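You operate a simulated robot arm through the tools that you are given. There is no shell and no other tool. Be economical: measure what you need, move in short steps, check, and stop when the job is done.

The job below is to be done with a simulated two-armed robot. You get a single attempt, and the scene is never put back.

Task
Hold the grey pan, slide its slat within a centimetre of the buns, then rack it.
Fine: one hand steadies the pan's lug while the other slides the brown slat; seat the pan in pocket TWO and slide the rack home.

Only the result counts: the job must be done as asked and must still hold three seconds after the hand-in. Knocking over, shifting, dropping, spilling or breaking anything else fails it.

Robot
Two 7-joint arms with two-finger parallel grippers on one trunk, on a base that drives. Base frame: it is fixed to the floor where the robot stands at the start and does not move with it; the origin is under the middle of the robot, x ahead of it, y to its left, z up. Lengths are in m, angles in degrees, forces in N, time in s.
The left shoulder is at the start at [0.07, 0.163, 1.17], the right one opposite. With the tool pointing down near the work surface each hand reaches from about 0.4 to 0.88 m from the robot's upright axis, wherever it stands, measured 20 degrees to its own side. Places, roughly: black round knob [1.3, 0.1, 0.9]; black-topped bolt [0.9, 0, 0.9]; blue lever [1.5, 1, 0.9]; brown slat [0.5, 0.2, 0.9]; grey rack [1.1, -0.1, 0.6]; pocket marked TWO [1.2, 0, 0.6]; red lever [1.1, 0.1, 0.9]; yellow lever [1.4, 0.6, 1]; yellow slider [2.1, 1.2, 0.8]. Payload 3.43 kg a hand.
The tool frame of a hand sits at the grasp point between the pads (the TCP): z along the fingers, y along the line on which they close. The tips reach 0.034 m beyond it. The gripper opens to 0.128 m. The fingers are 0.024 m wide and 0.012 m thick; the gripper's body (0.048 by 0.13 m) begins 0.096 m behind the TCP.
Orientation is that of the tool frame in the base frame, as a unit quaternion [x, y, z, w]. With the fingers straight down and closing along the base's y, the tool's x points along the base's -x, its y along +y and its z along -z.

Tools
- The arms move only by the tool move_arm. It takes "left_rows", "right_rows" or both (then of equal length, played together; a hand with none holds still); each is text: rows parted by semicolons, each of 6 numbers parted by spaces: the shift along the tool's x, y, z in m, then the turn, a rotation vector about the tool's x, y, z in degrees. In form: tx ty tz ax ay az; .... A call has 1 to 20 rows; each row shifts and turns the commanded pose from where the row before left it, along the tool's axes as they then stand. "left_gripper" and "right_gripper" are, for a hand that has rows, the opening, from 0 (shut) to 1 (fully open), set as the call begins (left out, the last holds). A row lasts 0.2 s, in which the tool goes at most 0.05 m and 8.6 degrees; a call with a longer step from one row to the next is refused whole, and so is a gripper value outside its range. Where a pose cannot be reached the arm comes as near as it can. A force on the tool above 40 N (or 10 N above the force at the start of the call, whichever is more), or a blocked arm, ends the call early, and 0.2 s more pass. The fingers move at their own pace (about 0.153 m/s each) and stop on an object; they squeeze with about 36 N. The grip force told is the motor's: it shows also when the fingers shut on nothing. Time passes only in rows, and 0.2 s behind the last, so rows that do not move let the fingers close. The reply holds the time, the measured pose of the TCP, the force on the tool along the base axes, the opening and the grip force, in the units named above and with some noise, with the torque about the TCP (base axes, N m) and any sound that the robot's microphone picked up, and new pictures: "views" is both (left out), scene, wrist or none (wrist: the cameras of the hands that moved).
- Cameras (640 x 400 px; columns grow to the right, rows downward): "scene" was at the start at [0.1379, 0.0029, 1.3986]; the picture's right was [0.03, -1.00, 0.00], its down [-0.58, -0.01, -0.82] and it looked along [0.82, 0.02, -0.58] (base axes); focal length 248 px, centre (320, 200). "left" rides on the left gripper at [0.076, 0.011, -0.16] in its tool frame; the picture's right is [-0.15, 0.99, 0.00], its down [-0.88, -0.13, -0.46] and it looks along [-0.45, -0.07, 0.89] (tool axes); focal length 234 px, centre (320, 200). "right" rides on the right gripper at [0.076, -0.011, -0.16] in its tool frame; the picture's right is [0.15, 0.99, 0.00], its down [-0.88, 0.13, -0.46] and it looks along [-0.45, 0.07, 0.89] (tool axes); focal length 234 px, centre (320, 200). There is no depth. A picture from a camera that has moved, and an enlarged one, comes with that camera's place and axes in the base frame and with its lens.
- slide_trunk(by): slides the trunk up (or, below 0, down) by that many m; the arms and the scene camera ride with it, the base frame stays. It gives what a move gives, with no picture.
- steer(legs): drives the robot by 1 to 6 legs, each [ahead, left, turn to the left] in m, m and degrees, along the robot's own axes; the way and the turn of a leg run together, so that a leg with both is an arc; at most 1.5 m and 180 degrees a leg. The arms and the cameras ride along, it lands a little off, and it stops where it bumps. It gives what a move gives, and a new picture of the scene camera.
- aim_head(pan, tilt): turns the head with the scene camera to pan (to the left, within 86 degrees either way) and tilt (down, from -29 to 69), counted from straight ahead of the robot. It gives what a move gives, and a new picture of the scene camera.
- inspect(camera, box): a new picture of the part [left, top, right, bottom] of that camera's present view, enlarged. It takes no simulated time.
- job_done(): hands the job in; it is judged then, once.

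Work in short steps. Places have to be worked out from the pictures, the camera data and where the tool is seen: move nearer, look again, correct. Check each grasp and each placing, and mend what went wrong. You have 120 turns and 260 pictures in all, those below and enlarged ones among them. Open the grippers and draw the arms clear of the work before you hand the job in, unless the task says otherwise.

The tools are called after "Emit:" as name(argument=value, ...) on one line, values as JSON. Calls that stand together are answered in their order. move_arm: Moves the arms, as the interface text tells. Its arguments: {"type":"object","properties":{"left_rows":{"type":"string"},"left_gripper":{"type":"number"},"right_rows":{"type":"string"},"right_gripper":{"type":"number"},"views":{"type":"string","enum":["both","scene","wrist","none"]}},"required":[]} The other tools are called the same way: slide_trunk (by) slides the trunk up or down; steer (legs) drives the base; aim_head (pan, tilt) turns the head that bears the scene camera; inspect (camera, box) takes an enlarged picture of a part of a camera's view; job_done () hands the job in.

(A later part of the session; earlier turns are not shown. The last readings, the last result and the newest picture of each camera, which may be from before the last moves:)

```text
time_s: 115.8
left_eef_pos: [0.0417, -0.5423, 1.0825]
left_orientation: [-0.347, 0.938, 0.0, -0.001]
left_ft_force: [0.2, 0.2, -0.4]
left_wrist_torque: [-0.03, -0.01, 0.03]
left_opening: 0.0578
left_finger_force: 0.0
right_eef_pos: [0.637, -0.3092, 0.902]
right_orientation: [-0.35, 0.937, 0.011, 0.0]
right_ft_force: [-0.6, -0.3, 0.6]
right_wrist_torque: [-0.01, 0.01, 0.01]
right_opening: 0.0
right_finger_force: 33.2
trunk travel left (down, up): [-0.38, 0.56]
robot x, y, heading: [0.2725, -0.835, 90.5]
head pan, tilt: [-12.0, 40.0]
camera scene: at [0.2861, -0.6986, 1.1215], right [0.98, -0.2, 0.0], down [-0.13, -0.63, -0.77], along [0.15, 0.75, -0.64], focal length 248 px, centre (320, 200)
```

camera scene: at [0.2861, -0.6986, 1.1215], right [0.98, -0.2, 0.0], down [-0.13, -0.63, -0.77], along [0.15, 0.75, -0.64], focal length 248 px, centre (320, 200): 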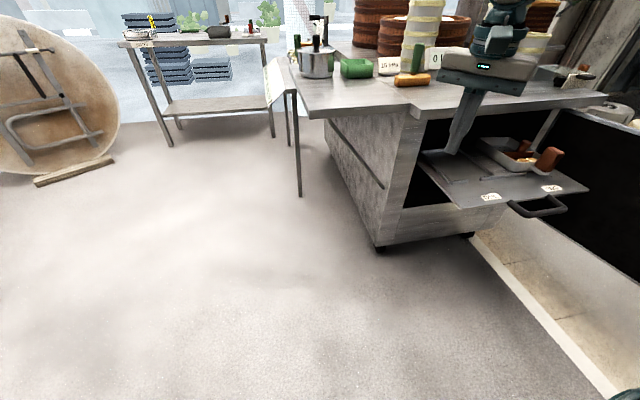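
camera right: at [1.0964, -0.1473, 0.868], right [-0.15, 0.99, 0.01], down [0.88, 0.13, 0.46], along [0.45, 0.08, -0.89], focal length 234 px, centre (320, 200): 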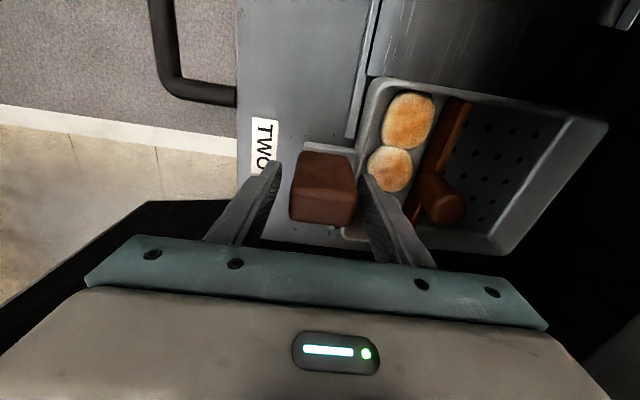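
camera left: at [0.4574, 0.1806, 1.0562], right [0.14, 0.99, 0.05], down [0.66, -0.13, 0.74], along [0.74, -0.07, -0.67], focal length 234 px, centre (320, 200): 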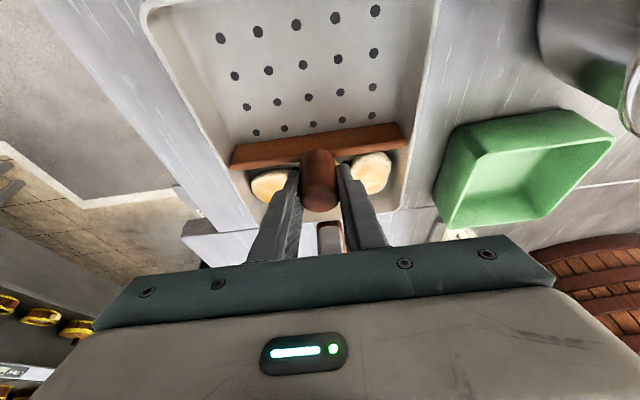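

Emit:
steer(legs=[[-0.12, 0, 0], [0, -0.58, 0]])

Emit:
aim_head(pan=-15, tilt=35)

Emit:
move_arm(right_rows="0 0 0 0 0 -8;0 0 0 0 0 -8;0 0 0 0 0 -8;0 0 0 0 0 -8;0 0 0 0 0 -8;0 0 0 0 0 -8;0 0 0 0 0 -1", views="wrist")

```text
time_s: 119.9
left_eef_pos: [0.6221, -0.6538, 1.082]
left_orientation: [-0.347, 0.938, 0.0, 0.0]
left_ft_force: [0.1, 0.1, 0.2]
left_wrist_torque: [0.01, 0.04, -0.03]
left_opening: 0.0577
left_finger_force: 0.1
right_eef_pos: [1.2168, -0.4201, 0.9013]
right_orientation: [-0.351, 0.936, 0.012, -0.001]
right_ft_force: [0.4, -0.9, 0.3]
right_wrist_torque: [0.01, 0.05, -0.01]
right_opening: 0.0001
right_finger_force: 32.8
trunk travel left (down, up): [-0.38, 0.56]
robot x, y, heading: [0.8508, -0.9401, 90.9]
head pan, tilt: [-12.0, 40.0]
camera scene: at [0.8662, -0.8095, 1.1215], right [0.98, -0.2, 0.0], down [-0.13, -0.63, -0.77], along [0.15, 0.75, -0.64], focal length 248 px, centre (320, 200)
```

scene: 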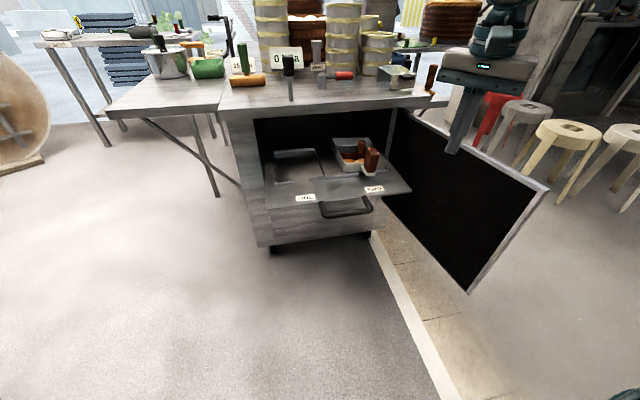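

```text
time_s: 120.5
left_eef_pos: [0.621, -0.655, 1.0816]
left_orientation: [-0.347, 0.938, 0.0, -0.001]
left_ft_force: [1.3, -0.1, -0.7]
left_wrist_torque: [-0.01, -0.01, 0.01]
left_opening: 0.0575
left_finger_force: 0.0
right_eef_pos: [1.2162, -0.4204, 0.9036]
right_orientation: [-0.35, 0.937, 0.011, -0.001]
right_ft_force: [-1.1, 0.0, 0.5]
right_wrist_torque: [0.0, 0.0, 0.03]
right_opening: 0.0
right_finger_force: 33.1
trunk travel left (down, up): [-0.38, 0.56]
robot x, y, heading: [0.8483, -0.9448, 90.4]
head pan, tilt: [-15.0, 35.0]
camera scene: at [0.8707, -0.8075, 1.1291], right [0.97, -0.25, 0.0], down [-0.14, -0.56, -0.82], along [0.2, 0.79, -0.57], focal length 248 px, centre (320, 200)
```

scene: 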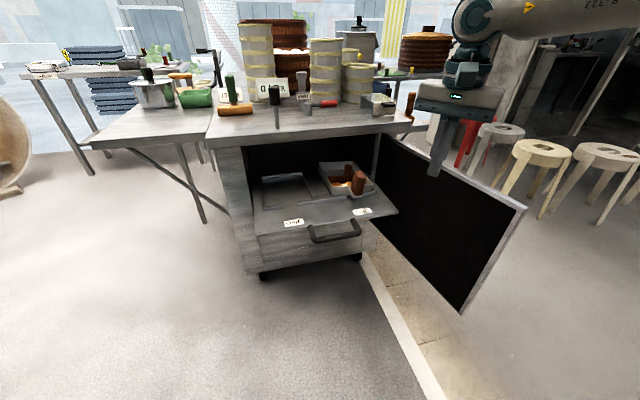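

```text
time_s: 122.2
left_eef_pos: [0.6218, -0.6537, 1.0807]
left_orientation: [-0.348, 0.938, 0.001, -0.001]
left_ft_force: [0.0, 0.1, 0.5]
left_wrist_torque: [-0.01, -0.03, 0.02]
left_opening: 0.0575
left_finger_force: 0.1
right_eef_pos: [1.2155, -0.4204, 0.9015]
right_orientation: [0.708, -0.707, -0.011, -0.004]
right_ft_force: [0.0, -0.4, 0.2]
right_wrist_torque: [-0.01, -0.01, 0.01]
right_opening: 0.0002
right_finger_force: 33.0
trunk travel left (down, up): [-0.38, 0.56]
robot x, y, heading: [0.8482, -0.9413, 90.7]
head pan, tilt: [-15.0, 35.0]
camera right: at [1.229, -0.4993, 1.0602], right [-0.99, -0.15, 0.01], down [-0.13, 0.87, 0.47], along [-0.08, 0.47, -0.88], focal length 234 px, centre (320, 200)
```

right: 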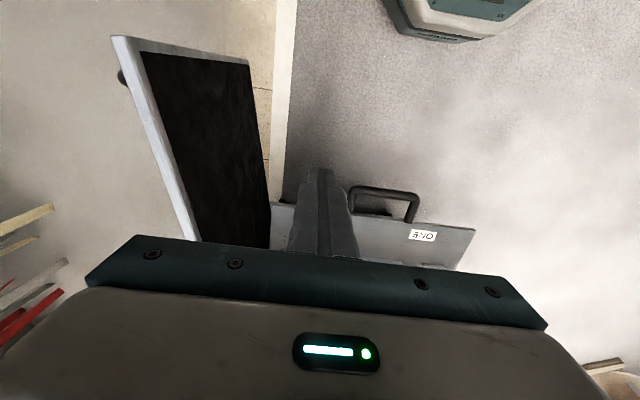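

Good view from the front. I zoom on the rack with the pan and on the handle.

Emit:
inspect(camera="scene", box=[230, 120, 420, 260])

Emit:
inspect(camera="right", box=[260, 150, 500, 280])

```text
2.86 times, centred on (325, 190) of scene
camera zoom: at [0.8708, -0.8075, 1.1291], right [0.97, -0.25, 0.0], down [-0.14, -0.56, -0.82], along [0.2, 0.79, -0.57], focal length 708 px, centre (306, 229)
```

zoom: 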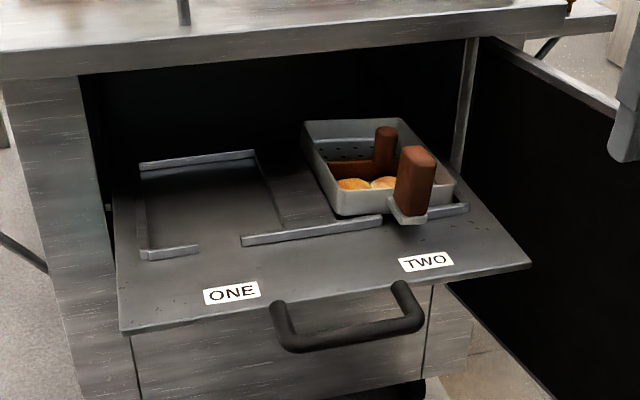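

```text
2.67 times, centred on (380, 215) of right
camera zoom: at [1.229, -0.4993, 1.0602], right [-0.99, -0.15, 0.01], down [-0.13, 0.87, 0.47], along [-0.08, 0.47, -0.88], focal length 624 px, centre (160, 160)
```

zoom: 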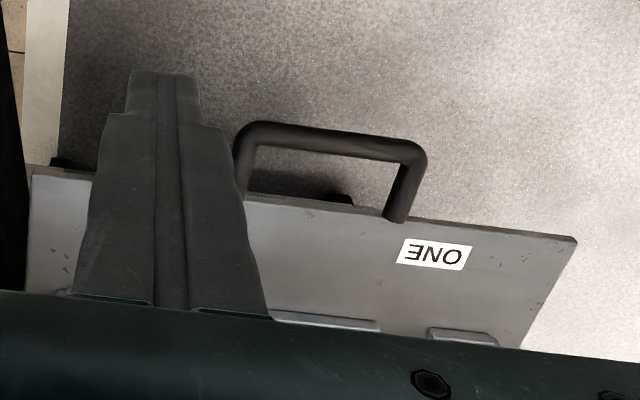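

Emit:
inspect(camera="scene", box=[310, 150, 400, 210])

```text
6.67 times, centred on (355, 180) of scene
camera zoom: at [0.8708, -0.8075, 1.1291], right [0.97, -0.25, 0.0], down [-0.14, -0.56, -0.82], along [0.2, 0.79, -0.57], focal length 1651 px, centre (87, 333)
```

zoom: 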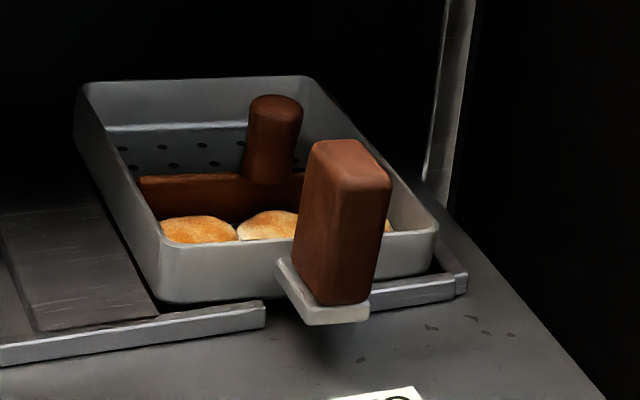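

The front view shows the pan is rolled: its left bottom edge still rests on the divider slab (about 1 cm high), with about 5–8 mm of room on the right. I go closer to regrip the lug, lift slightly, shift +x and reseat.

Emit:
steer(legs=[[0.18, -0.08, -0.7]])

Emit:
inspect(camera="right", box=[160, 120, 480, 320])

Emit:
inspect(camera="scene", box=[270, 150, 400, 240])

```text
time_s: 123.7
left_eef_pos: [0.7049, -0.4722, 1.081]
left_orientation: [-0.341, 0.94, 0.001, -0.002]
left_ft_force: [0.3, 0.5, 0.3]
left_wrist_torque: [0.0, 0.03, 0.03]
left_opening: 0.0576
left_finger_force: 0.0
right_eef_pos: [1.3015, -0.2457, 0.9027]
right_orientation: [-0.703, 0.711, 0.01, 0.003]
right_ft_force: [0.1, 0.0, -0.4]
right_wrist_torque: [-0.03, 0.03, -0.01]
right_opening: 0.0
right_finger_force: 32.6
trunk travel left (down, up): [-0.38, 0.56]
robot x, y, heading: [0.928, -0.7598, 90.2]
head pan, tilt: [-15.0, 35.0]
camera scene: at [0.9521, -0.6278, 1.129], right [0.97, -0.26, 0.0], down [-0.15, -0.55, -0.82], along [0.21, 0.79, -0.57], focal length 248 px, centre (320, 200)
```

scene: 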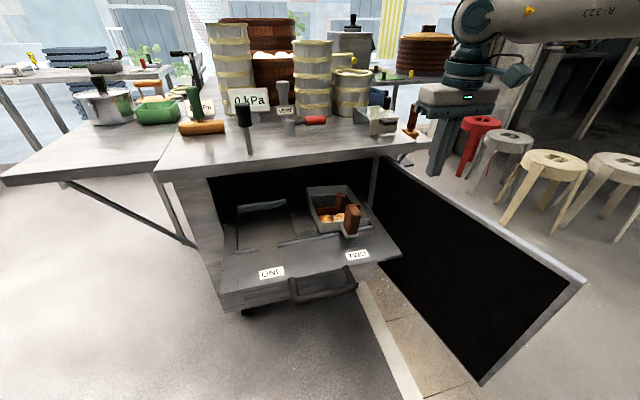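

```text
2.00 times, centred on (320, 220) of right
camera zoom: at [1.314, -0.3243, 1.0596], right [-0.99, -0.13, 0.01], down [-0.12, 0.87, 0.47], along [-0.07, 0.47, -0.88], focal length 468 px, centre (320, 160)
```

zoom: 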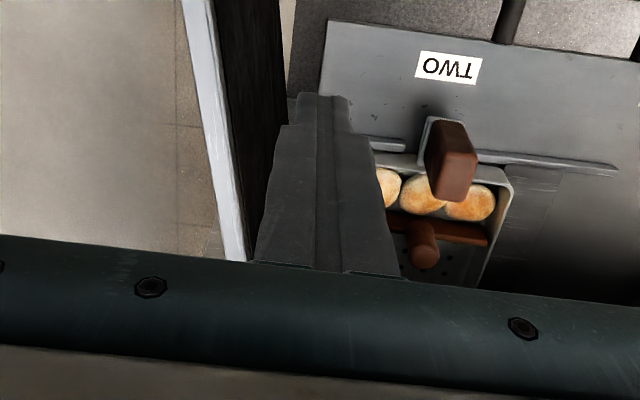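

```text
4.44 times, centred on (335, 195) of scene
camera zoom: at [0.9521, -0.6278, 1.129], right [0.97, -0.26, 0.0], down [-0.15, -0.55, -0.82], along [0.21, 0.79, -0.57], focal length 1101 px, centre (253, 222)
```

zoom: 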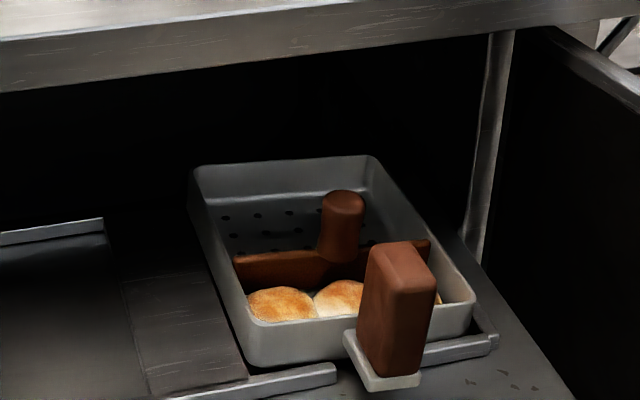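

I move over the lug with the fingers closing across its thin side.

Emit:
move_arm(right_rows="-0.02 0.03 0 0.56 1.1 0;-0.026 0.033 0 0 0 0;-0.026 0.033 0 0 0 0;-0.026 0.032 0 0 0 0;0 0 0.03 0 0 0;0 0 0.03 0 0 0;0 0 0.03 0 0 0", right_gripper=0.45, views="wrist")

Emit:
inspect(camera="right", box=[220, 60, 460, 260])

```text
time_s: 125.3
left_eef_pos: [0.7041, -0.4711, 1.0809]
left_orientation: [-0.342, 0.94, 0.0, -0.001]
left_ft_force: [-0.1, 0.4, 0.0]
left_wrist_torque: [0.0, 0.01, 0.01]
left_opening: 0.0575
left_finger_force: 0.0
right_eef_pos: [1.1756, -0.1467, 0.8114]
right_orientation: [-0.702, 0.712, 0.001, 0.001]
right_ft_force: [0.1, -0.4, -0.4]
right_wrist_torque: [-0.05, 0.02, -0.01]
right_opening: 0.0576
right_finger_force: 0.0
trunk travel left (down, up): [-0.38, 0.56]
robot x, y, heading: [0.9291, -0.7652, 90.0]
head pan, tilt: [-15.0, 35.0]
camera right: at [1.1859, -0.2226, 0.971], right [-0.99, -0.13, 0.0], down [-0.12, 0.88, 0.46], along [-0.06, 0.45, -0.89], focal length 234 px, centre (320, 200)
```

right: 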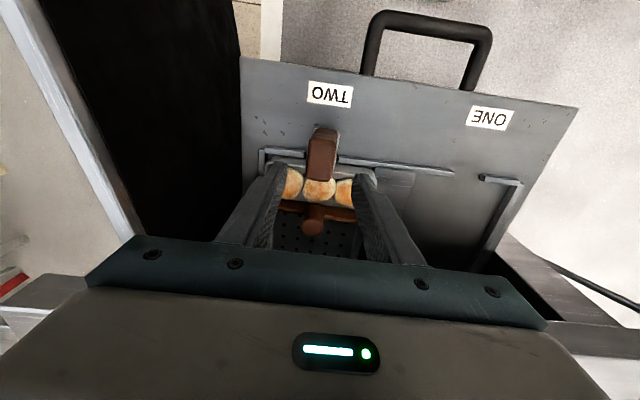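

```text
2.00 times, centred on (340, 160) of right
camera zoom: at [1.1859, -0.2226, 0.971], right [-0.99, -0.13, 0.0], down [-0.12, 0.88, 0.46], along [-0.06, 0.45, -0.89], focal length 468 px, centre (280, 280)
```

zoom: 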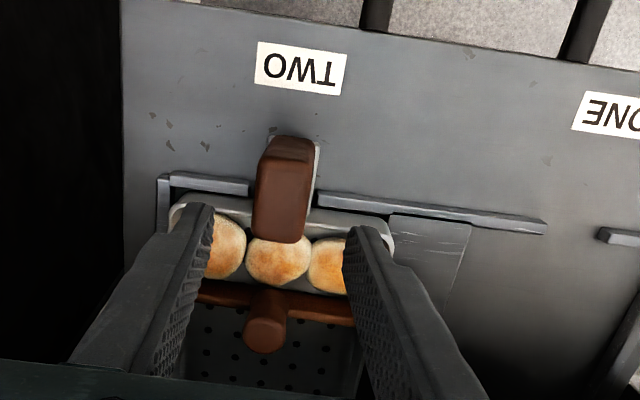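

Clear view: the pan needs about 5 mm in +x. I descend on the lug and grip.

Emit:
move_arm(right_rows="0 0 0.03 0 0 0;0 0 0.03 0 0 0;0 0 0.03 0 0 0;0 0 0.008 0 0 0", right_gripper=0.45, views="wrist")

Emit:
move_arm(right_rows="0 0 0 0 0 0;0 0 0 0 0 0;0 0 0 0 0 0", right_gripper=0, views="none")

```text
time_s: 126.3
left_eef_pos: [0.7033, -0.4707, 1.0816]
left_orientation: [-0.341, 0.94, 0.001, 0.0]
left_ft_force: [0.3, 0.4, 0.9]
left_wrist_torque: [-0.01, 0.01, -0.01]
left_opening: 0.0576
left_finger_force: 0.0
right_eef_pos: [1.1751, -0.1464, 0.715]
right_orientation: [-0.703, 0.711, 0.001, 0.0]
right_ft_force: [-0.1, 0.0, 0.0]
right_wrist_torque: [0.02, -0.01, -0.04]
right_opening: 0.0575
right_finger_force: 0.1
trunk travel left (down, up): [-0.38, 0.56]
robot x, y, heading: [0.9323, -0.7657, 89.9]
head pan, tilt: [-15.0, 35.0]
camera right: at [1.1855, -0.2225, 0.874], right [-0.99, -0.13, 0.0], down [-0.12, 0.88, 0.46], along [-0.06, 0.45, -0.89], focal length 234 px, centre (320, 200)
```

right: 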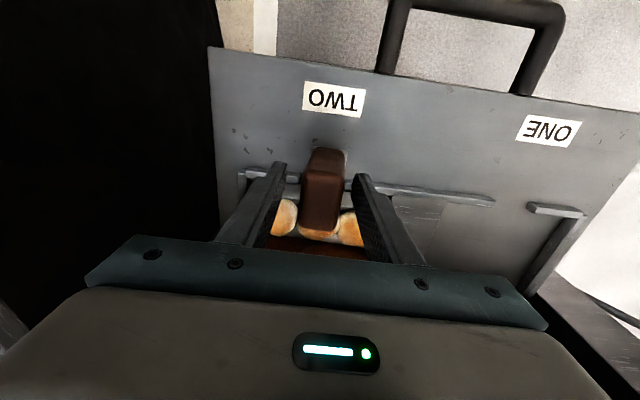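

```text
time_s: 127.1
left_eef_pos: [0.7024, -0.4708, 1.0807]
left_orientation: [-0.342, 0.94, 0.0, 0.0]
left_ft_force: [-0.3, 0.2, -0.3]
left_wrist_torque: [-0.01, -0.02, -0.01]
left_opening: 0.0577
left_finger_force: 0.1
right_eef_pos: [1.1737, -0.1472, 0.7138]
right_orientation: [-0.704, 0.711, 0.0, 0.0]
right_ft_force: [-17.4, -1.1, -5.9]
right_wrist_torque: [-0.71, 1.82, 0.77]
right_opening: 0.03
right_finger_force: 36.1
trunk travel left (down, up): [-0.38, 0.56]
robot x, y, heading: [0.9289, -0.7683, 90.2]
head pan, tilt: [-15.0, 35.0]
```

Gripped. I lift 1.2 cm, shift +5 mm in x, and look.

Emit:
move_arm(right_rows="0 0 -0.004 0 0 0;0 0 -0.004 0 0 0;0 0 -0.004 0 0 0;0 -0.003 0 0 0 0;0 -0.003 0 0 0 0;0 0 0 0 0 0", views="none")

Emit:
inspect(camera="scene", box=[280, 160, 390, 230])

Emit:
inspect(camera="right", box=[200, 100, 440, 260])

```text
time_s: 128.5
left_eef_pos: [0.7047, -0.471, 1.0817]
left_orientation: [-0.34, 0.94, 0.0, -0.002]
left_ft_force: [0.5, -0.6, -0.4]
left_wrist_torque: [-0.02, 0.01, -0.01]
left_opening: 0.0578
left_finger_force: 0.0
right_eef_pos: [1.1826, -0.1469, 0.7275]
right_orientation: [-0.702, 0.712, -0.001, 0.001]
right_ft_force: [0.0, 0.6, -2.9]
right_wrist_torque: [-0.31, 0.03, 0.02]
right_opening: 0.0297
right_finger_force: 36.3
trunk travel left (down, up): [-0.38, 0.56]
robot x, y, heading: [0.9318, -0.7655, 89.9]
head pan, tilt: [-15.0, 35.0]
```

```text
5.71 times, centred on (335, 195) of scene
camera zoom: at [0.952, -0.6282, 1.129], right [0.97, -0.26, 0.0], down [-0.15, -0.55, -0.82], along [0.21, 0.79, -0.57], focal length 1415 px, centre (234, 229)
```

zoom: 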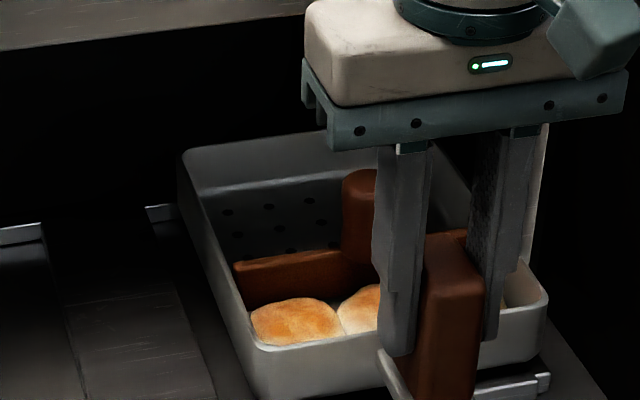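

```text
2.50 times, centred on (320, 180) of right
camera zoom: at [1.1922, -0.2221, 0.8861], right [-0.99, -0.13, 0.0], down [-0.12, 0.88, 0.46], along [-0.06, 0.45, -0.89], focal length 585 px, centre (320, 250)
```

zoom: 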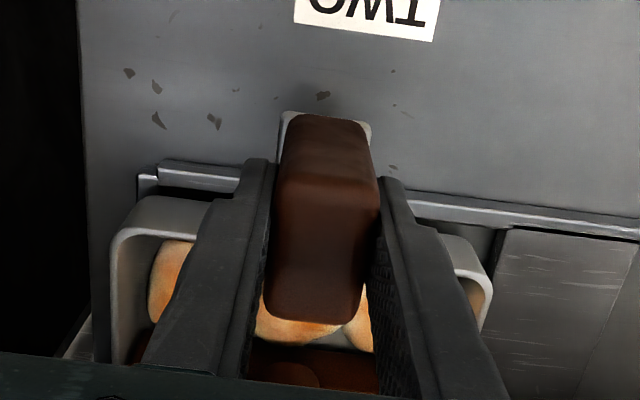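

Lifted level. By this view the pan should sit at TCP x ≈ 1.174, y 2 mm further in; I shift there and lower until contact.

Emit:
move_arm(right_rows="0 0.004 0 0 0 0;-0.002 0.0045 0 0 0 0;0 0 0.004 0 0 0;0 0 0.004 0 0 0;0 0 0.004 0 0 0", views="none")

Emit:
inspect(camera="right", box=[200, 100, 440, 260])

Emit:
inspect(camera="scene", box=[280, 160, 390, 240])

```text
time_s: 129.7
left_eef_pos: [0.702, -0.4742, 1.0821]
left_orientation: [-0.342, 0.94, 0.001, 0.0]
left_ft_force: [-0.5, -0.6, 0.3]
left_wrist_torque: [-0.02, 0.02, 0.02]
left_opening: 0.0577
left_finger_force: 0.1
right_eef_pos: [1.1707, -0.1454, 0.7183]
right_orientation: [-0.703, 0.711, 0.0, 0.002]
right_ft_force: [-4.5, -2.3, 23.8]
right_wrist_torque: [0.36, -1.8, 0.0]
right_opening: 0.0316
right_finger_force: 35.8
trunk travel left (down, up): [-0.38, 0.56]
robot x, y, heading: [0.9257, -0.7666, 90.1]
head pan, tilt: [-15.0, 35.0]
```

```text
2.50 times, centred on (320, 180) of right
camera zoom: at [1.1808, -0.2217, 0.8773], right [-0.99, -0.14, 0.0], down [-0.12, 0.88, 0.46], along [-0.06, 0.46, -0.89], focal length 585 px, centre (320, 250)
```

zoom: 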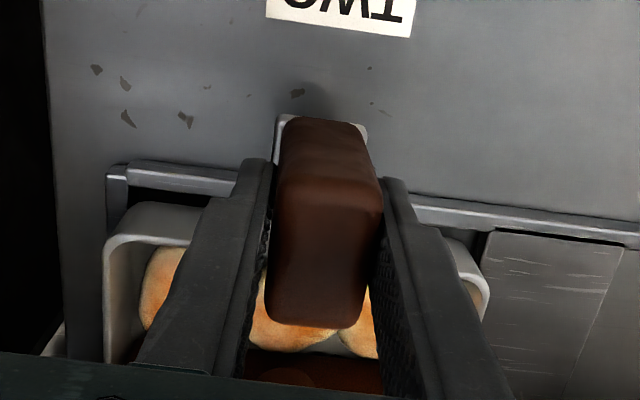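

```text
5.00 times, centred on (335, 200) of scene
camera zoom: at [0.9499, -0.631, 1.1297], right [0.97, -0.26, 0.0], down [-0.15, -0.55, -0.82], along [0.21, 0.79, -0.57], focal length 1238 px, centre (245, 200)
```

zoom: 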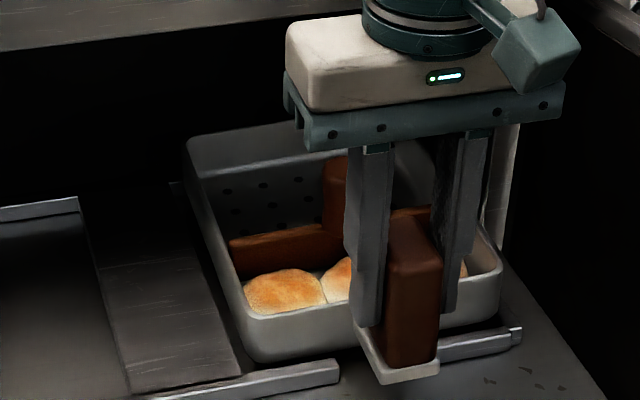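

Contact is at the front-right corner, on the front bracket. The walls taper, so there's clearance on both sides; I lift a little, move 5 mm further in (+y) and 2 mm toward −x, and lower again.

Emit:
move_arm(right_rows="0 0 -0.005 0 0 0;-0.005 0.002 0 0 0 0;0 0 0.004 0 0 0;0 0 0.004 0 0 0;0 0 0.004 0 0 0", views="none")

Emit:
inspect(camera="right", box=[200, 100, 440, 260])

Emit:
inspect(camera="scene", box=[280, 160, 390, 240])

```text
time_s: 130.9
left_eef_pos: [0.7039, -0.4753, 1.0821]
left_orientation: [-0.342, 0.94, 0.002, -0.001]
left_ft_force: [-0.1, 0.2, -0.7]
left_wrist_torque: [0.02, 0.03, -0.02]
left_opening: 0.0575
left_finger_force: 0.0
right_eef_pos: [1.1689, -0.1407, 0.7118]
right_orientation: [-0.704, 0.71, 0.002, 0.002]
right_ft_force: [-1.7, -2.4, 22.9]
right_wrist_torque: [0.43, -2.04, -0.06]
right_opening: 0.0326
right_finger_force: 36.2
trunk travel left (down, up): [-0.38, 0.56]
robot x, y, heading: [0.9276, -0.7647, 90.1]
head pan, tilt: [-15.0, 35.0]
```

```text
2.50 times, centred on (320, 180) of right
camera zoom: at [1.1797, -0.2167, 0.8695], right [-0.99, -0.14, 0.0], down [-0.12, 0.88, 0.46], along [-0.06, 0.46, -0.89], focal length 585 px, centre (320, 250)
```

zoom: 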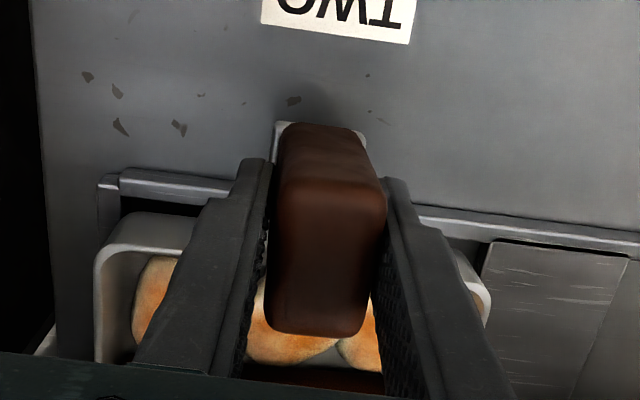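

```text
5.00 times, centred on (335, 200) of scene
camera zoom: at [0.9503, -0.631, 1.1295], right [0.97, -0.26, 0.0], down [-0.15, -0.55, -0.82], along [0.21, 0.79, -0.57], focal length 1238 px, centre (245, 200)
```

zoom: 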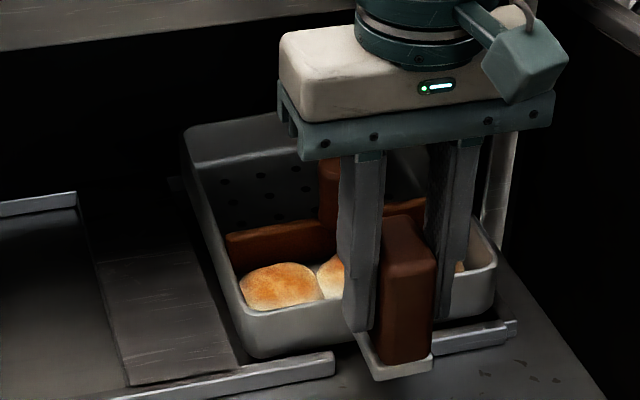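

Now it's level and 6.5 mm lower. I release to let it settle and examine from the front.

Emit:
move_arm(right_rows="0 0 0 0 0 0;0 0 0 0 0 0;0 0 -0.005 0 0 0;0 0 -0.02 0 0 0;0 0 -0.03 0 0 0;0 0 -0.04 0 0 0;0.03 -0.02 0 0 0 0;0.04 -0.02 0 0 0 0", right_gripper=0.45, views="none")

Emit:
inspect(camera="scene", box=[280, 160, 390, 240])

Emit:
inspect(camera="right", box=[220, 60, 460, 260])

```text
time_s: 132.7
left_eef_pos: [0.7049, -0.4732, 1.0821]
left_orientation: [-0.343, 0.94, 0.001, -0.001]
left_ft_force: [0.4, -0.2, 0.1]
left_wrist_torque: [0.0, 0.0, -0.03]
left_opening: 0.0576
left_finger_force: 0.0
right_eef_pos: [1.2096, -0.2116, 0.8036]
right_orientation: [-0.703, 0.711, 0.0, 0.0]
right_ft_force: [0.2, -0.2, -0.5]
right_wrist_torque: [0.04, 0.03, -0.01]
right_opening: 0.0578
right_finger_force: 0.1
trunk travel left (down, up): [-0.38, 0.56]
robot x, y, heading: [0.9288, -0.7627, 90.3]
head pan, tilt: [-15.0, 35.0]
```

```text
5.00 times, centred on (335, 200) of scene
camera zoom: at [0.952, -0.6299, 1.1293], right [0.97, -0.26, 0.0], down [-0.15, -0.55, -0.82], along [0.21, 0.79, -0.57], focal length 1238 px, centre (245, 200)
```

zoom: 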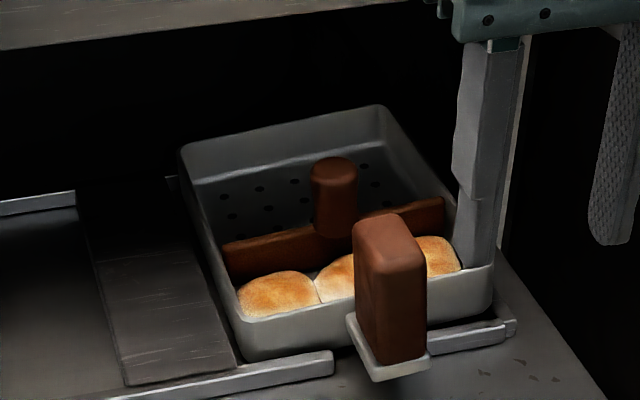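

```text
2.00 times, centred on (340, 160) of right
camera zoom: at [1.2204, -0.2876, 0.9625], right [-0.99, -0.13, 0.0], down [-0.12, 0.88, 0.46], along [-0.06, 0.45, -0.89], focal length 468 px, centre (280, 280)
```

zoom: 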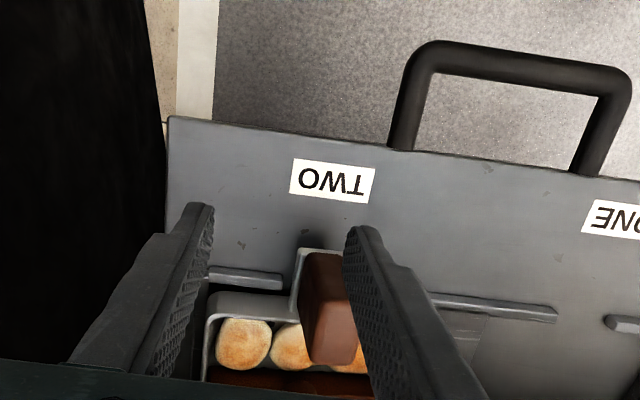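

I need a better look at the right-front corner; I close the fingers and shift the hand so they don't hide it.

Emit:
move_arm(right_rows="0 0.02 0 0 0 0;0 0.03 0 0 0 0;0 0.03 0 0 0 0;0 0.02 0 0 0 0", right_gripper=0, views="wrist")

Emit:
inspect(camera="right", box=[130, 100, 350, 260])

Emit:
inspect(camera="scene", box=[300, 170, 390, 230])

```text
time_s: 133.7
left_eef_pos: [0.7041, -0.4715, 1.0805]
left_orientation: [-0.341, 0.94, 0.001, -0.001]
left_ft_force: [0.3, -0.1, -0.4]
left_wrist_torque: [-0.01, 0.01, 0.02]
left_opening: 0.0573
left_finger_force: 0.1
right_eef_pos: [1.1092, -0.2084, 0.8045]
right_orientation: [-0.703, 0.712, 0.0, 0.001]
right_ft_force: [0.3, 0.3, -0.1]
right_wrist_torque: [-0.01, -0.03, -0.03]
right_opening: 0.0
right_finger_force: 32.4
trunk travel left (down, up): [-0.38, 0.56]
robot x, y, heading: [0.9294, -0.7639, 89.9]
head pan, tilt: [-15.0, 35.0]
camera right: at [1.1198, -0.2845, 0.9622], right [-0.99, -0.13, 0.0], down [-0.12, 0.88, 0.46], along [-0.06, 0.45, -0.89], focal length 234 px, centre (320, 200)
```

right: 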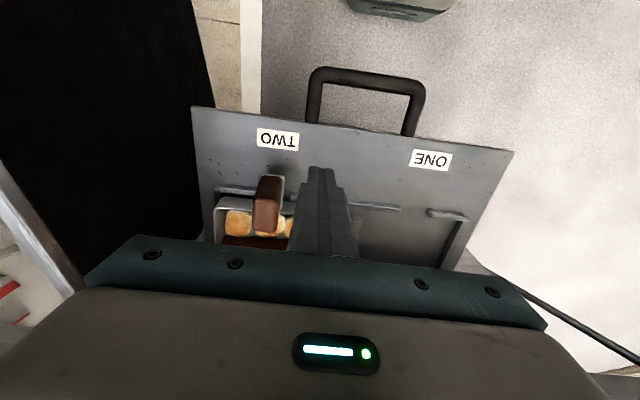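

```text
2.50 times, centred on (240, 180) of right
camera zoom: at [1.1198, -0.2845, 0.9622], right [-0.99, -0.13, 0.0], down [-0.12, 0.88, 0.46], along [-0.06, 0.45, -0.89], focal length 585 px, centre (520, 250)
```

zoom: 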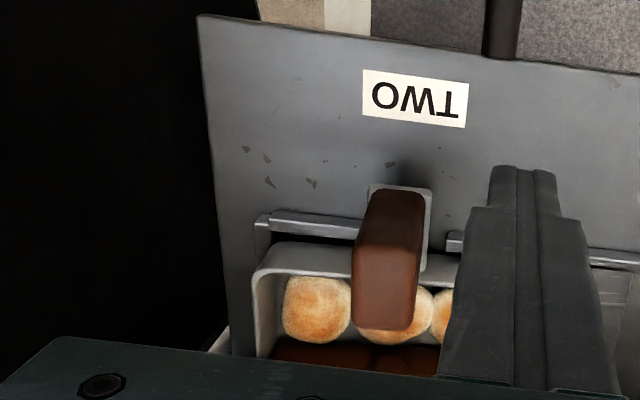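

```text
6.67 times, centred on (345, 200) of scene
camera zoom: at [0.9514, -0.6284, 1.1291], right [0.97, -0.26, 0.0], down [-0.15, -0.55, -0.82], along [0.21, 0.79, -0.57], focal length 1651 px, centre (153, 200)
```

zoom: 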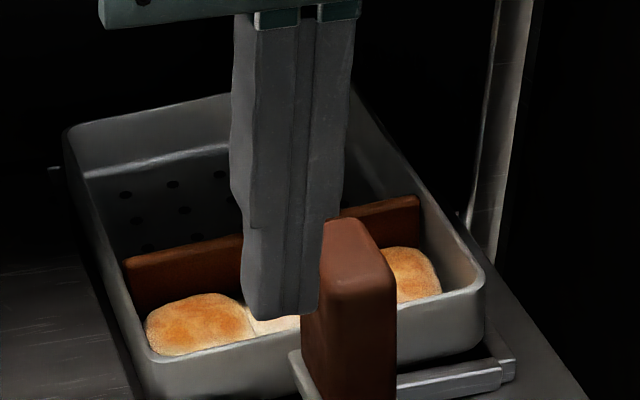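

The left side is now off the divider with ~9 mm to spare, but the right side sits high on the right rail. It needs about 4–5 mm back toward −x (and slightly −y). I regrip the lug.

Emit:
move_arm(right_rows="-0.02 -0.02 0 0 0 0;-0.02 -0.02 0 0 0 0;-0.025 -0.015 0 0 0 0;0 0 0.03 0 0 0;0 0 0.03 0 0 0;0 0 0.03 0 0 0", right_gripper=0.45, views="none")

Emit:
inspect(camera="right", box=[200, 100, 440, 260])

Emit:
move_arm(right_rows="0 0 0 0 0 0;0 0 0 0 0 0;0 0 0 0 0 0", right_gripper=0, views="none")

```text
time_s: 135.1
left_eef_pos: [0.7046, -0.4707, 1.0799]
left_orientation: [-0.341, 0.94, 0.0, -0.001]
left_ft_force: [-0.1, 0.1, -0.1]
left_wrist_torque: [0.0, 0.02, 0.01]
left_opening: 0.0573
left_finger_force: 0.0
right_eef_pos: [1.1664, -0.1453, 0.7116]
right_orientation: [-0.702, 0.712, 0.001, 0.001]
right_ft_force: [-0.2, -0.1, -1.0]
right_wrist_torque: [0.03, 0.0, 0.0]
right_opening: 0.0573
right_finger_force: 0.0
trunk travel left (down, up): [-0.38, 0.56]
robot x, y, heading: [0.9261, -0.7676, 90.2]
head pan, tilt: [-15.0, 35.0]
```

```text
2.50 times, centred on (320, 180) of right
camera zoom: at [1.1758, -0.2209, 0.8712], right [-0.99, -0.13, 0.0], down [-0.12, 0.88, 0.46], along [-0.06, 0.45, -0.89], focal length 585 px, centre (320, 250)
```

zoom: 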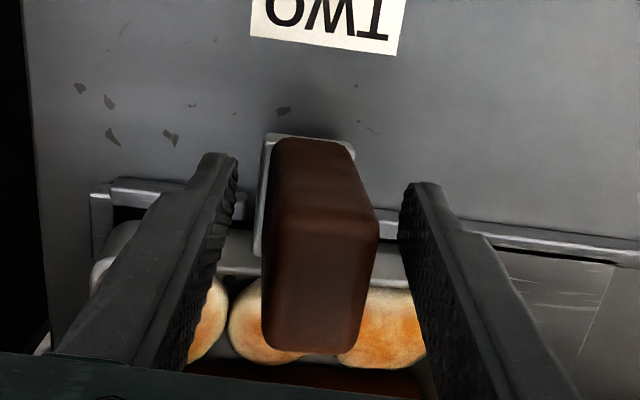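

```text
time_s: 135.9
left_eef_pos: [0.7047, -0.4698, 1.081]
left_orientation: [-0.342, 0.94, 0.0, -0.001]
left_ft_force: [0.4, -0.6, 0.2]
left_wrist_torque: [0.02, 0.03, 0.01]
left_opening: 0.0577
left_finger_force: 0.3
right_eef_pos: [1.1669, -0.1448, 0.7112]
right_orientation: [-0.702, 0.712, -0.001, 0.0]
right_ft_force: [7.4, 0.7, -6.2]
right_wrist_torque: [-0.49, -0.83, -0.27]
right_opening: 0.03
right_finger_force: 36.0
trunk travel left (down, up): [-0.38, 0.56]
robot x, y, heading: [0.9281, -0.7654, 90.1]
head pan, tilt: [-15.0, 35.0]
```

Emit:
move_arm(right_rows="0 0 -0.004 0 0 0;0 0 -0.004 0 0 0;0 0 -0.004 0 0 0;0 0 0 0 0 0", views="none")

Emit:
inspect(camera="right", box=[180, 100, 460, 260])

Emit:
inspect(camera="scene", box=[280, 160, 390, 240])

```text
time_s: 136.9
left_eef_pos: [0.7044, -0.4719, 1.0805]
left_orientation: [-0.342, 0.94, 0.001, -0.001]
left_ft_force: [0.2, 0.9, 1.1]
left_wrist_torque: [-0.02, -0.03, 0.0]
left_opening: 0.0576
left_finger_force: 0.1
right_eef_pos: [1.1647, -0.1439, 0.7244]
right_orientation: [-0.702, 0.712, 0.0, 0.0]
right_ft_force: [1.0, -0.4, -3.9]
right_wrist_torque: [-0.35, 0.0, 0.02]
right_opening: 0.0298
right_finger_force: 35.9
trunk travel left (down, up): [-0.38, 0.56]
robot x, y, heading: [0.9312, -0.7681, 90.0]
head pan, tilt: [-15.0, 35.0]
```

```text
2.29 times, centred on (320, 180) of right
camera zoom: at [1.1756, -0.2205, 0.8843], right [-0.99, -0.13, 0.0], down [-0.12, 0.88, 0.46], along [-0.06, 0.45, -0.89], focal length 535 px, centre (320, 246)
```

zoom: 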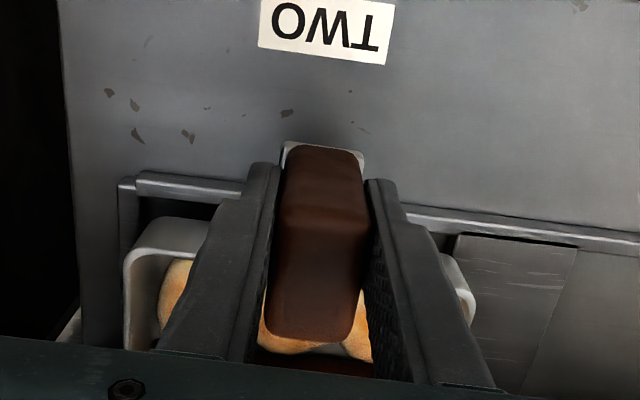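

```text
5.00 times, centred on (335, 200) of scene
camera zoom: at [0.9516, -0.6282, 1.129], right [0.97, -0.26, 0.0], down [-0.15, -0.55, -0.82], along [0.21, 0.79, -0.57], focal length 1238 px, centre (245, 200)
```

zoom: 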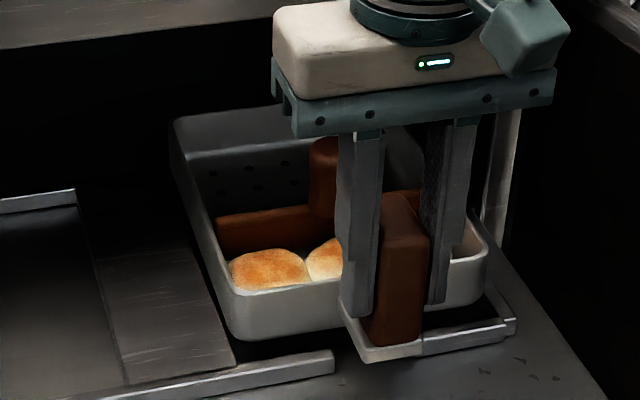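

The evidence (left-rim slope, right front corner nearer the bracket) says the pan is yawed about 2.5–3° clockwise relative to the rack, catching its right-front corner on the bracket. I turn it 2.7° counter-clockwise, shift 5 mm outward (−y) and lower.

Emit:
move_arm(right_rows="0 0 0 0 0 -2.7;0.005 -0.001 0 0 0 0;0 0 0.004 0 0 0;0 0 0.004 0 0 0;0 0 0.004 0 0 0;0 0 0.003 0 0 0", views="none")

Emit:
inspect(camera="scene", box=[280, 160, 390, 240])

```text
time_s: 138.3
left_eef_pos: [0.7042, -0.4736, 1.0816]
left_orientation: [-0.341, 0.94, 0.001, 0.0]
left_ft_force: [-0.5, -0.4, 0.1]
left_wrist_torque: [-0.02, 0.02, 0.04]
left_opening: 0.0574
left_finger_force: 0.0
right_eef_pos: [1.167, -0.1488, 0.7125]
right_orientation: [0.719, -0.695, -0.002, -0.002]
right_ft_force: [3.1, -1.9, 22.0]
right_wrist_torque: [0.57, 0.66, -0.24]
right_opening: 0.0303
right_finger_force: 36.2
trunk travel left (down, up): [-0.38, 0.56]
robot x, y, heading: [0.9309, -0.7662, 90.1]
head pan, tilt: [-15.0, 35.0]
```

```text
5.00 times, centred on (335, 200) of scene
camera zoom: at [0.9513, -0.6307, 1.1296], right [0.97, -0.26, 0.0], down [-0.15, -0.55, -0.82], along [0.21, 0.79, -0.57], focal length 1238 px, centre (245, 200)
```

zoom: 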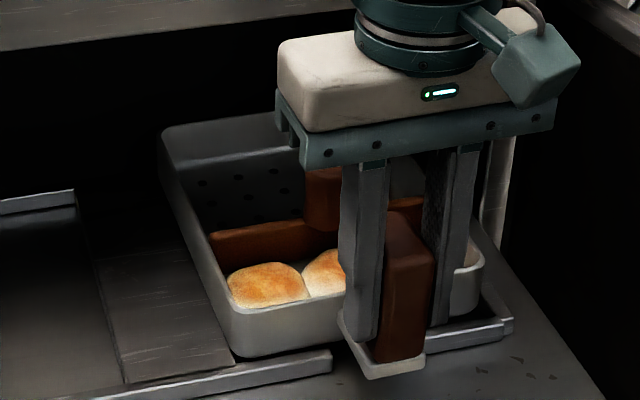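

Emit:
move_arm(right_rows="0 0 -0.006 0 0 0;0.005 -0.003 0 0 0 0;0 0 0.004 0 0 0;0 0 0.003 0 0 0;0 0 0.001 0 0 0", views="none")

Emit:
inspect(camera="scene", box=[280, 160, 390, 240])

```text
time_s: 139.5
left_eef_pos: [0.7035, -0.4735, 1.0815]
left_orientation: [-0.341, 0.94, 0.002, 0.0]
left_ft_force: [-0.1, 0.2, -1.0]
left_wrist_torque: [-0.03, 0.0, 0.01]
left_opening: 0.0576
left_finger_force: 0.0
right_eef_pos: [1.1715, -0.1552, 0.7101]
right_orientation: [0.719, -0.695, -0.001, -0.002]
right_ft_force: [6.9, -2.2, 22.8]
right_wrist_torque: [0.54, 0.37, -0.16]
right_opening: 0.03
right_finger_force: 35.6
trunk travel left (down, up): [-0.38, 0.56]
robot x, y, heading: [0.93, -0.7641, 90.0]
head pan, tilt: [-15.0, 35.0]
```

```text
5.00 times, centred on (335, 200) of scene
camera zoom: at [0.9516, -0.6309, 1.1296], right [0.97, -0.26, 0.0], down [-0.15, -0.55, -0.82], along [0.21, 0.79, -0.57], focal length 1238 px, centre (245, 200)
```

zoom: 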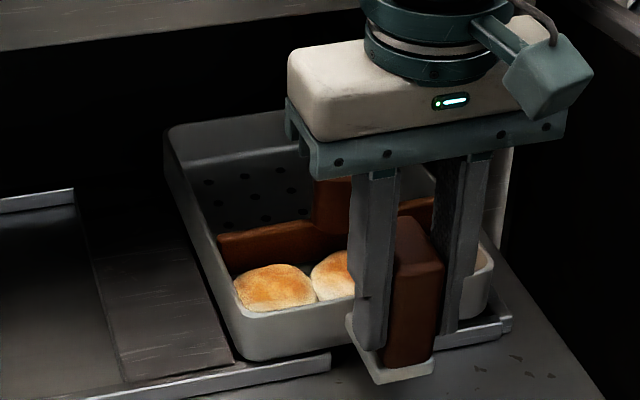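

Now there's a visible dark gap to the divider, and the front wall sits right behind the bracket. I release and check from the front.

Emit:
move_arm(right_rows="0 0 0 0 0 0;0 0 0 0 0 0;0 0 -0.005 0 0 0;0 0 -0.02 0 0 0;0 0 -0.03 0 0 0;0 0 -0.04 0 0 0;0.03 -0.03 0 0 0 0;0.03 -0.04 0 0 0 0;0 -0.04 0 0 0 0", right_gripper=0.45, views="none")

Emit:
inspect(camera="scene", box=[280, 160, 390, 240])

```text
time_s: 141.5
left_eef_pos: [0.7049, -0.4713, 1.0818]
left_orientation: [-0.342, 0.94, 0.0, -0.002]
left_ft_force: [-0.4, 0.3, 0.3]
left_wrist_torque: [-0.02, 0.03, 0.0]
left_opening: 0.0576
left_finger_force: 0.0
right_eef_pos: [1.2837, -0.2102, 0.8028]
right_orientation: [0.719, -0.695, 0.0, -0.001]
right_ft_force: [-0.2, 0.4, 0.1]
right_wrist_torque: [-0.04, 0.02, -0.02]
right_opening: 0.0577
right_finger_force: 0.0
trunk travel left (down, up): [-0.38, 0.56]
robot x, y, heading: [0.9279, -0.7647, 90.2]
head pan, tilt: [-15.0, 35.0]
```

```text
5.00 times, centred on (335, 200) of scene
camera zoom: at [0.9525, -0.6284, 1.129], right [0.97, -0.26, 0.0], down [-0.15, -0.55, -0.82], along [0.21, 0.79, -0.57], focal length 1238 px, centre (245, 200)
```

zoom: 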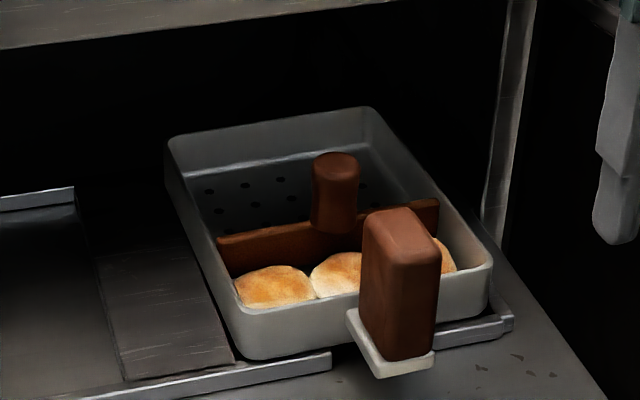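

To measure any remaining roll, I probe the rim height with closed fingertips at the front-right corner, then front-left.

Emit:
move_arm(right_rows="-0.03 0.01 0 0 0 0;-0.035 0.015 0 0 0 0;-0.038 0.018 0 0 0 0;0 0 0.03 0 0 0;0 0 0.03 0 0 0;0 0 0.025 0 0 0", right_gripper=0, views="wrist")

Emit:
inspect(camera="scene", box=[280, 160, 390, 240])

```text
time_s: 142.9
left_eef_pos: [0.7048, -0.4719, 1.0802]
left_orientation: [-0.342, 0.94, 0.001, -0.002]
left_ft_force: [-0.1, 0.0, 0.3]
left_wrist_torque: [-0.04, -0.02, 0.0]
left_opening: 0.0577
left_finger_force: 0.0
right_eef_pos: [1.2364, -0.1074, 0.7171]
right_orientation: [0.719, -0.695, -0.001, 0.0]
right_ft_force: [-0.3, 0.0, 0.6]
right_wrist_torque: [-0.02, 0.0, 0.03]
right_opening: 0.0
right_finger_force: 33.2
trunk travel left (down, up): [-0.38, 0.56]
robot x, y, heading: [0.9291, -0.7647, 90.1]
head pan, tilt: [-15.0, 35.0]
camera right: at [1.2502, -0.1832, 0.8769], right [-0.98, -0.18, 0.0], down [-0.16, 0.88, 0.46], along [-0.08, 0.45, -0.89], focal length 234 px, centre (320, 200)
```

right: 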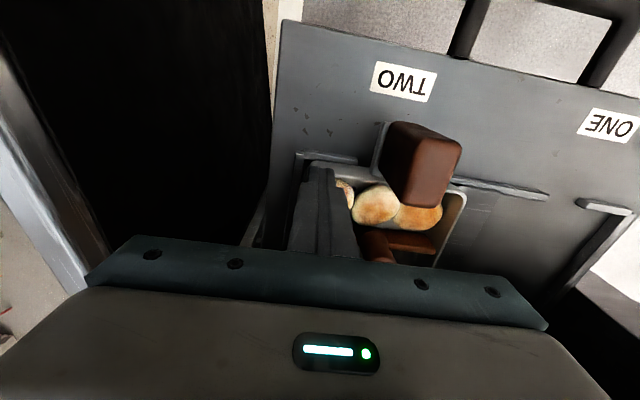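

```text
5.00 times, centred on (335, 200) of scene
camera zoom: at [0.9521, -0.6284, 1.1291], right [0.97, -0.26, 0.0], down [-0.15, -0.55, -0.82], along [0.21, 0.79, -0.57], focal length 1238 px, centre (245, 200)
```

zoom: 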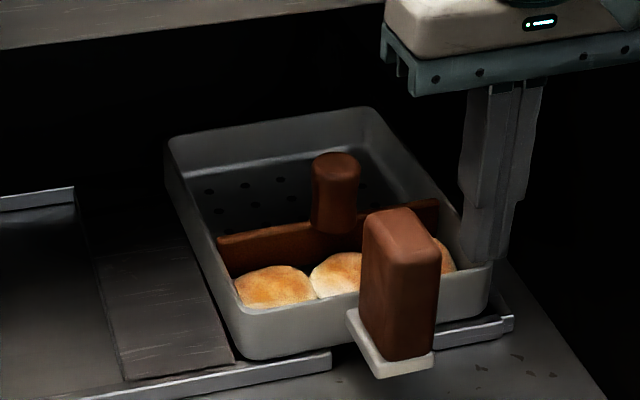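

Emit:
move_arm(right_rows="0 0 0.004 0 0 0;0 0 0.004 0 0 0;0 0 0.003 0 0 0;0 0 0 0 0 0", views="none")

```text
time_s: 143.9
left_eef_pos: [0.7045, -0.4728, 1.0812]
left_orientation: [-0.341, 0.94, 0.0, -0.001]
left_ft_force: [0.1, -0.5, -0.6]
left_wrist_torque: [-0.01, -0.01, -0.01]
left_opening: 0.058
left_finger_force: 0.0
right_eef_pos: [1.2355, -0.1088, 0.7083]
right_orientation: [0.719, -0.695, 0.0, -0.002]
right_ft_force: [0.6, 0.3, 4.1]
right_wrist_torque: [0.04, -0.01, -0.04]
right_opening: 0.0
right_finger_force: 32.3
trunk travel left (down, up): [-0.38, 0.56]
robot x, y, heading: [0.931, -0.7657, 89.9]
head pan, tilt: [-15.0, 35.0]
```

Contact at the right rim at tip z ≈ 0.674 (4 N). I press a few millimetres more to see if it yields or seats.

Emit:
move_arm(right_rows="0 0 0.003 0 0 0;0 0 0.003 0 0 0;0 0 0 0 0 0", views="none")

Emit:
inspect(camera="scene", box=[280, 160, 390, 240])

```text
time_s: 144.7
left_eef_pos: [0.705, -0.4718, 1.081]
left_orientation: [-0.341, 0.94, 0.0, -0.001]
left_ft_force: [-0.3, -1.1, -0.3]
left_wrist_torque: [-0.03, -0.01, 0.02]
left_opening: 0.0577
left_finger_force: 0.1
right_eef_pos: [1.2361, -0.1069, 0.7075]
right_orientation: [0.718, -0.696, -0.006, -0.005]
right_ft_force: [2.2, -0.2, 19.0]
right_wrist_torque: [-0.01, -0.08, 0.04]
right_opening: 0.0
right_finger_force: 32.2
trunk travel left (down, up): [-0.38, 0.56]
robot x, y, heading: [0.9299, -0.7646, 89.9]
head pan, tilt: [-15.0, 35.0]
stopped in row 3 (right hand): the force on the tool passed its limit at 42 N (the readings are from after the stop); the commanded pose is now the measured one
```

```text
5.00 times, centred on (335, 200) of scene
camera zoom: at [0.9515, -0.6296, 1.1291], right [0.97, -0.26, 0.0], down [-0.15, -0.55, -0.82], along [0.21, 0.79, -0.57], focal length 1238 px, centre (245, 200)
```

zoom: 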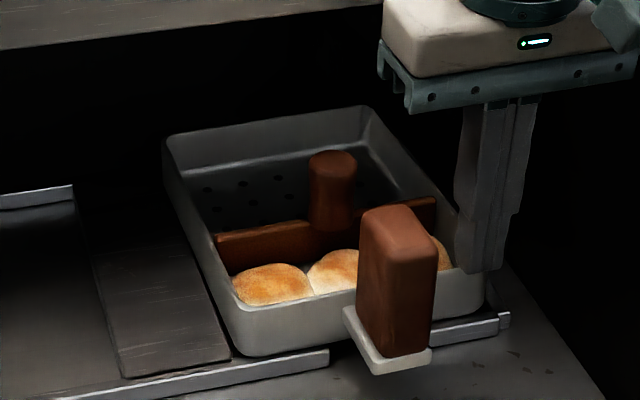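

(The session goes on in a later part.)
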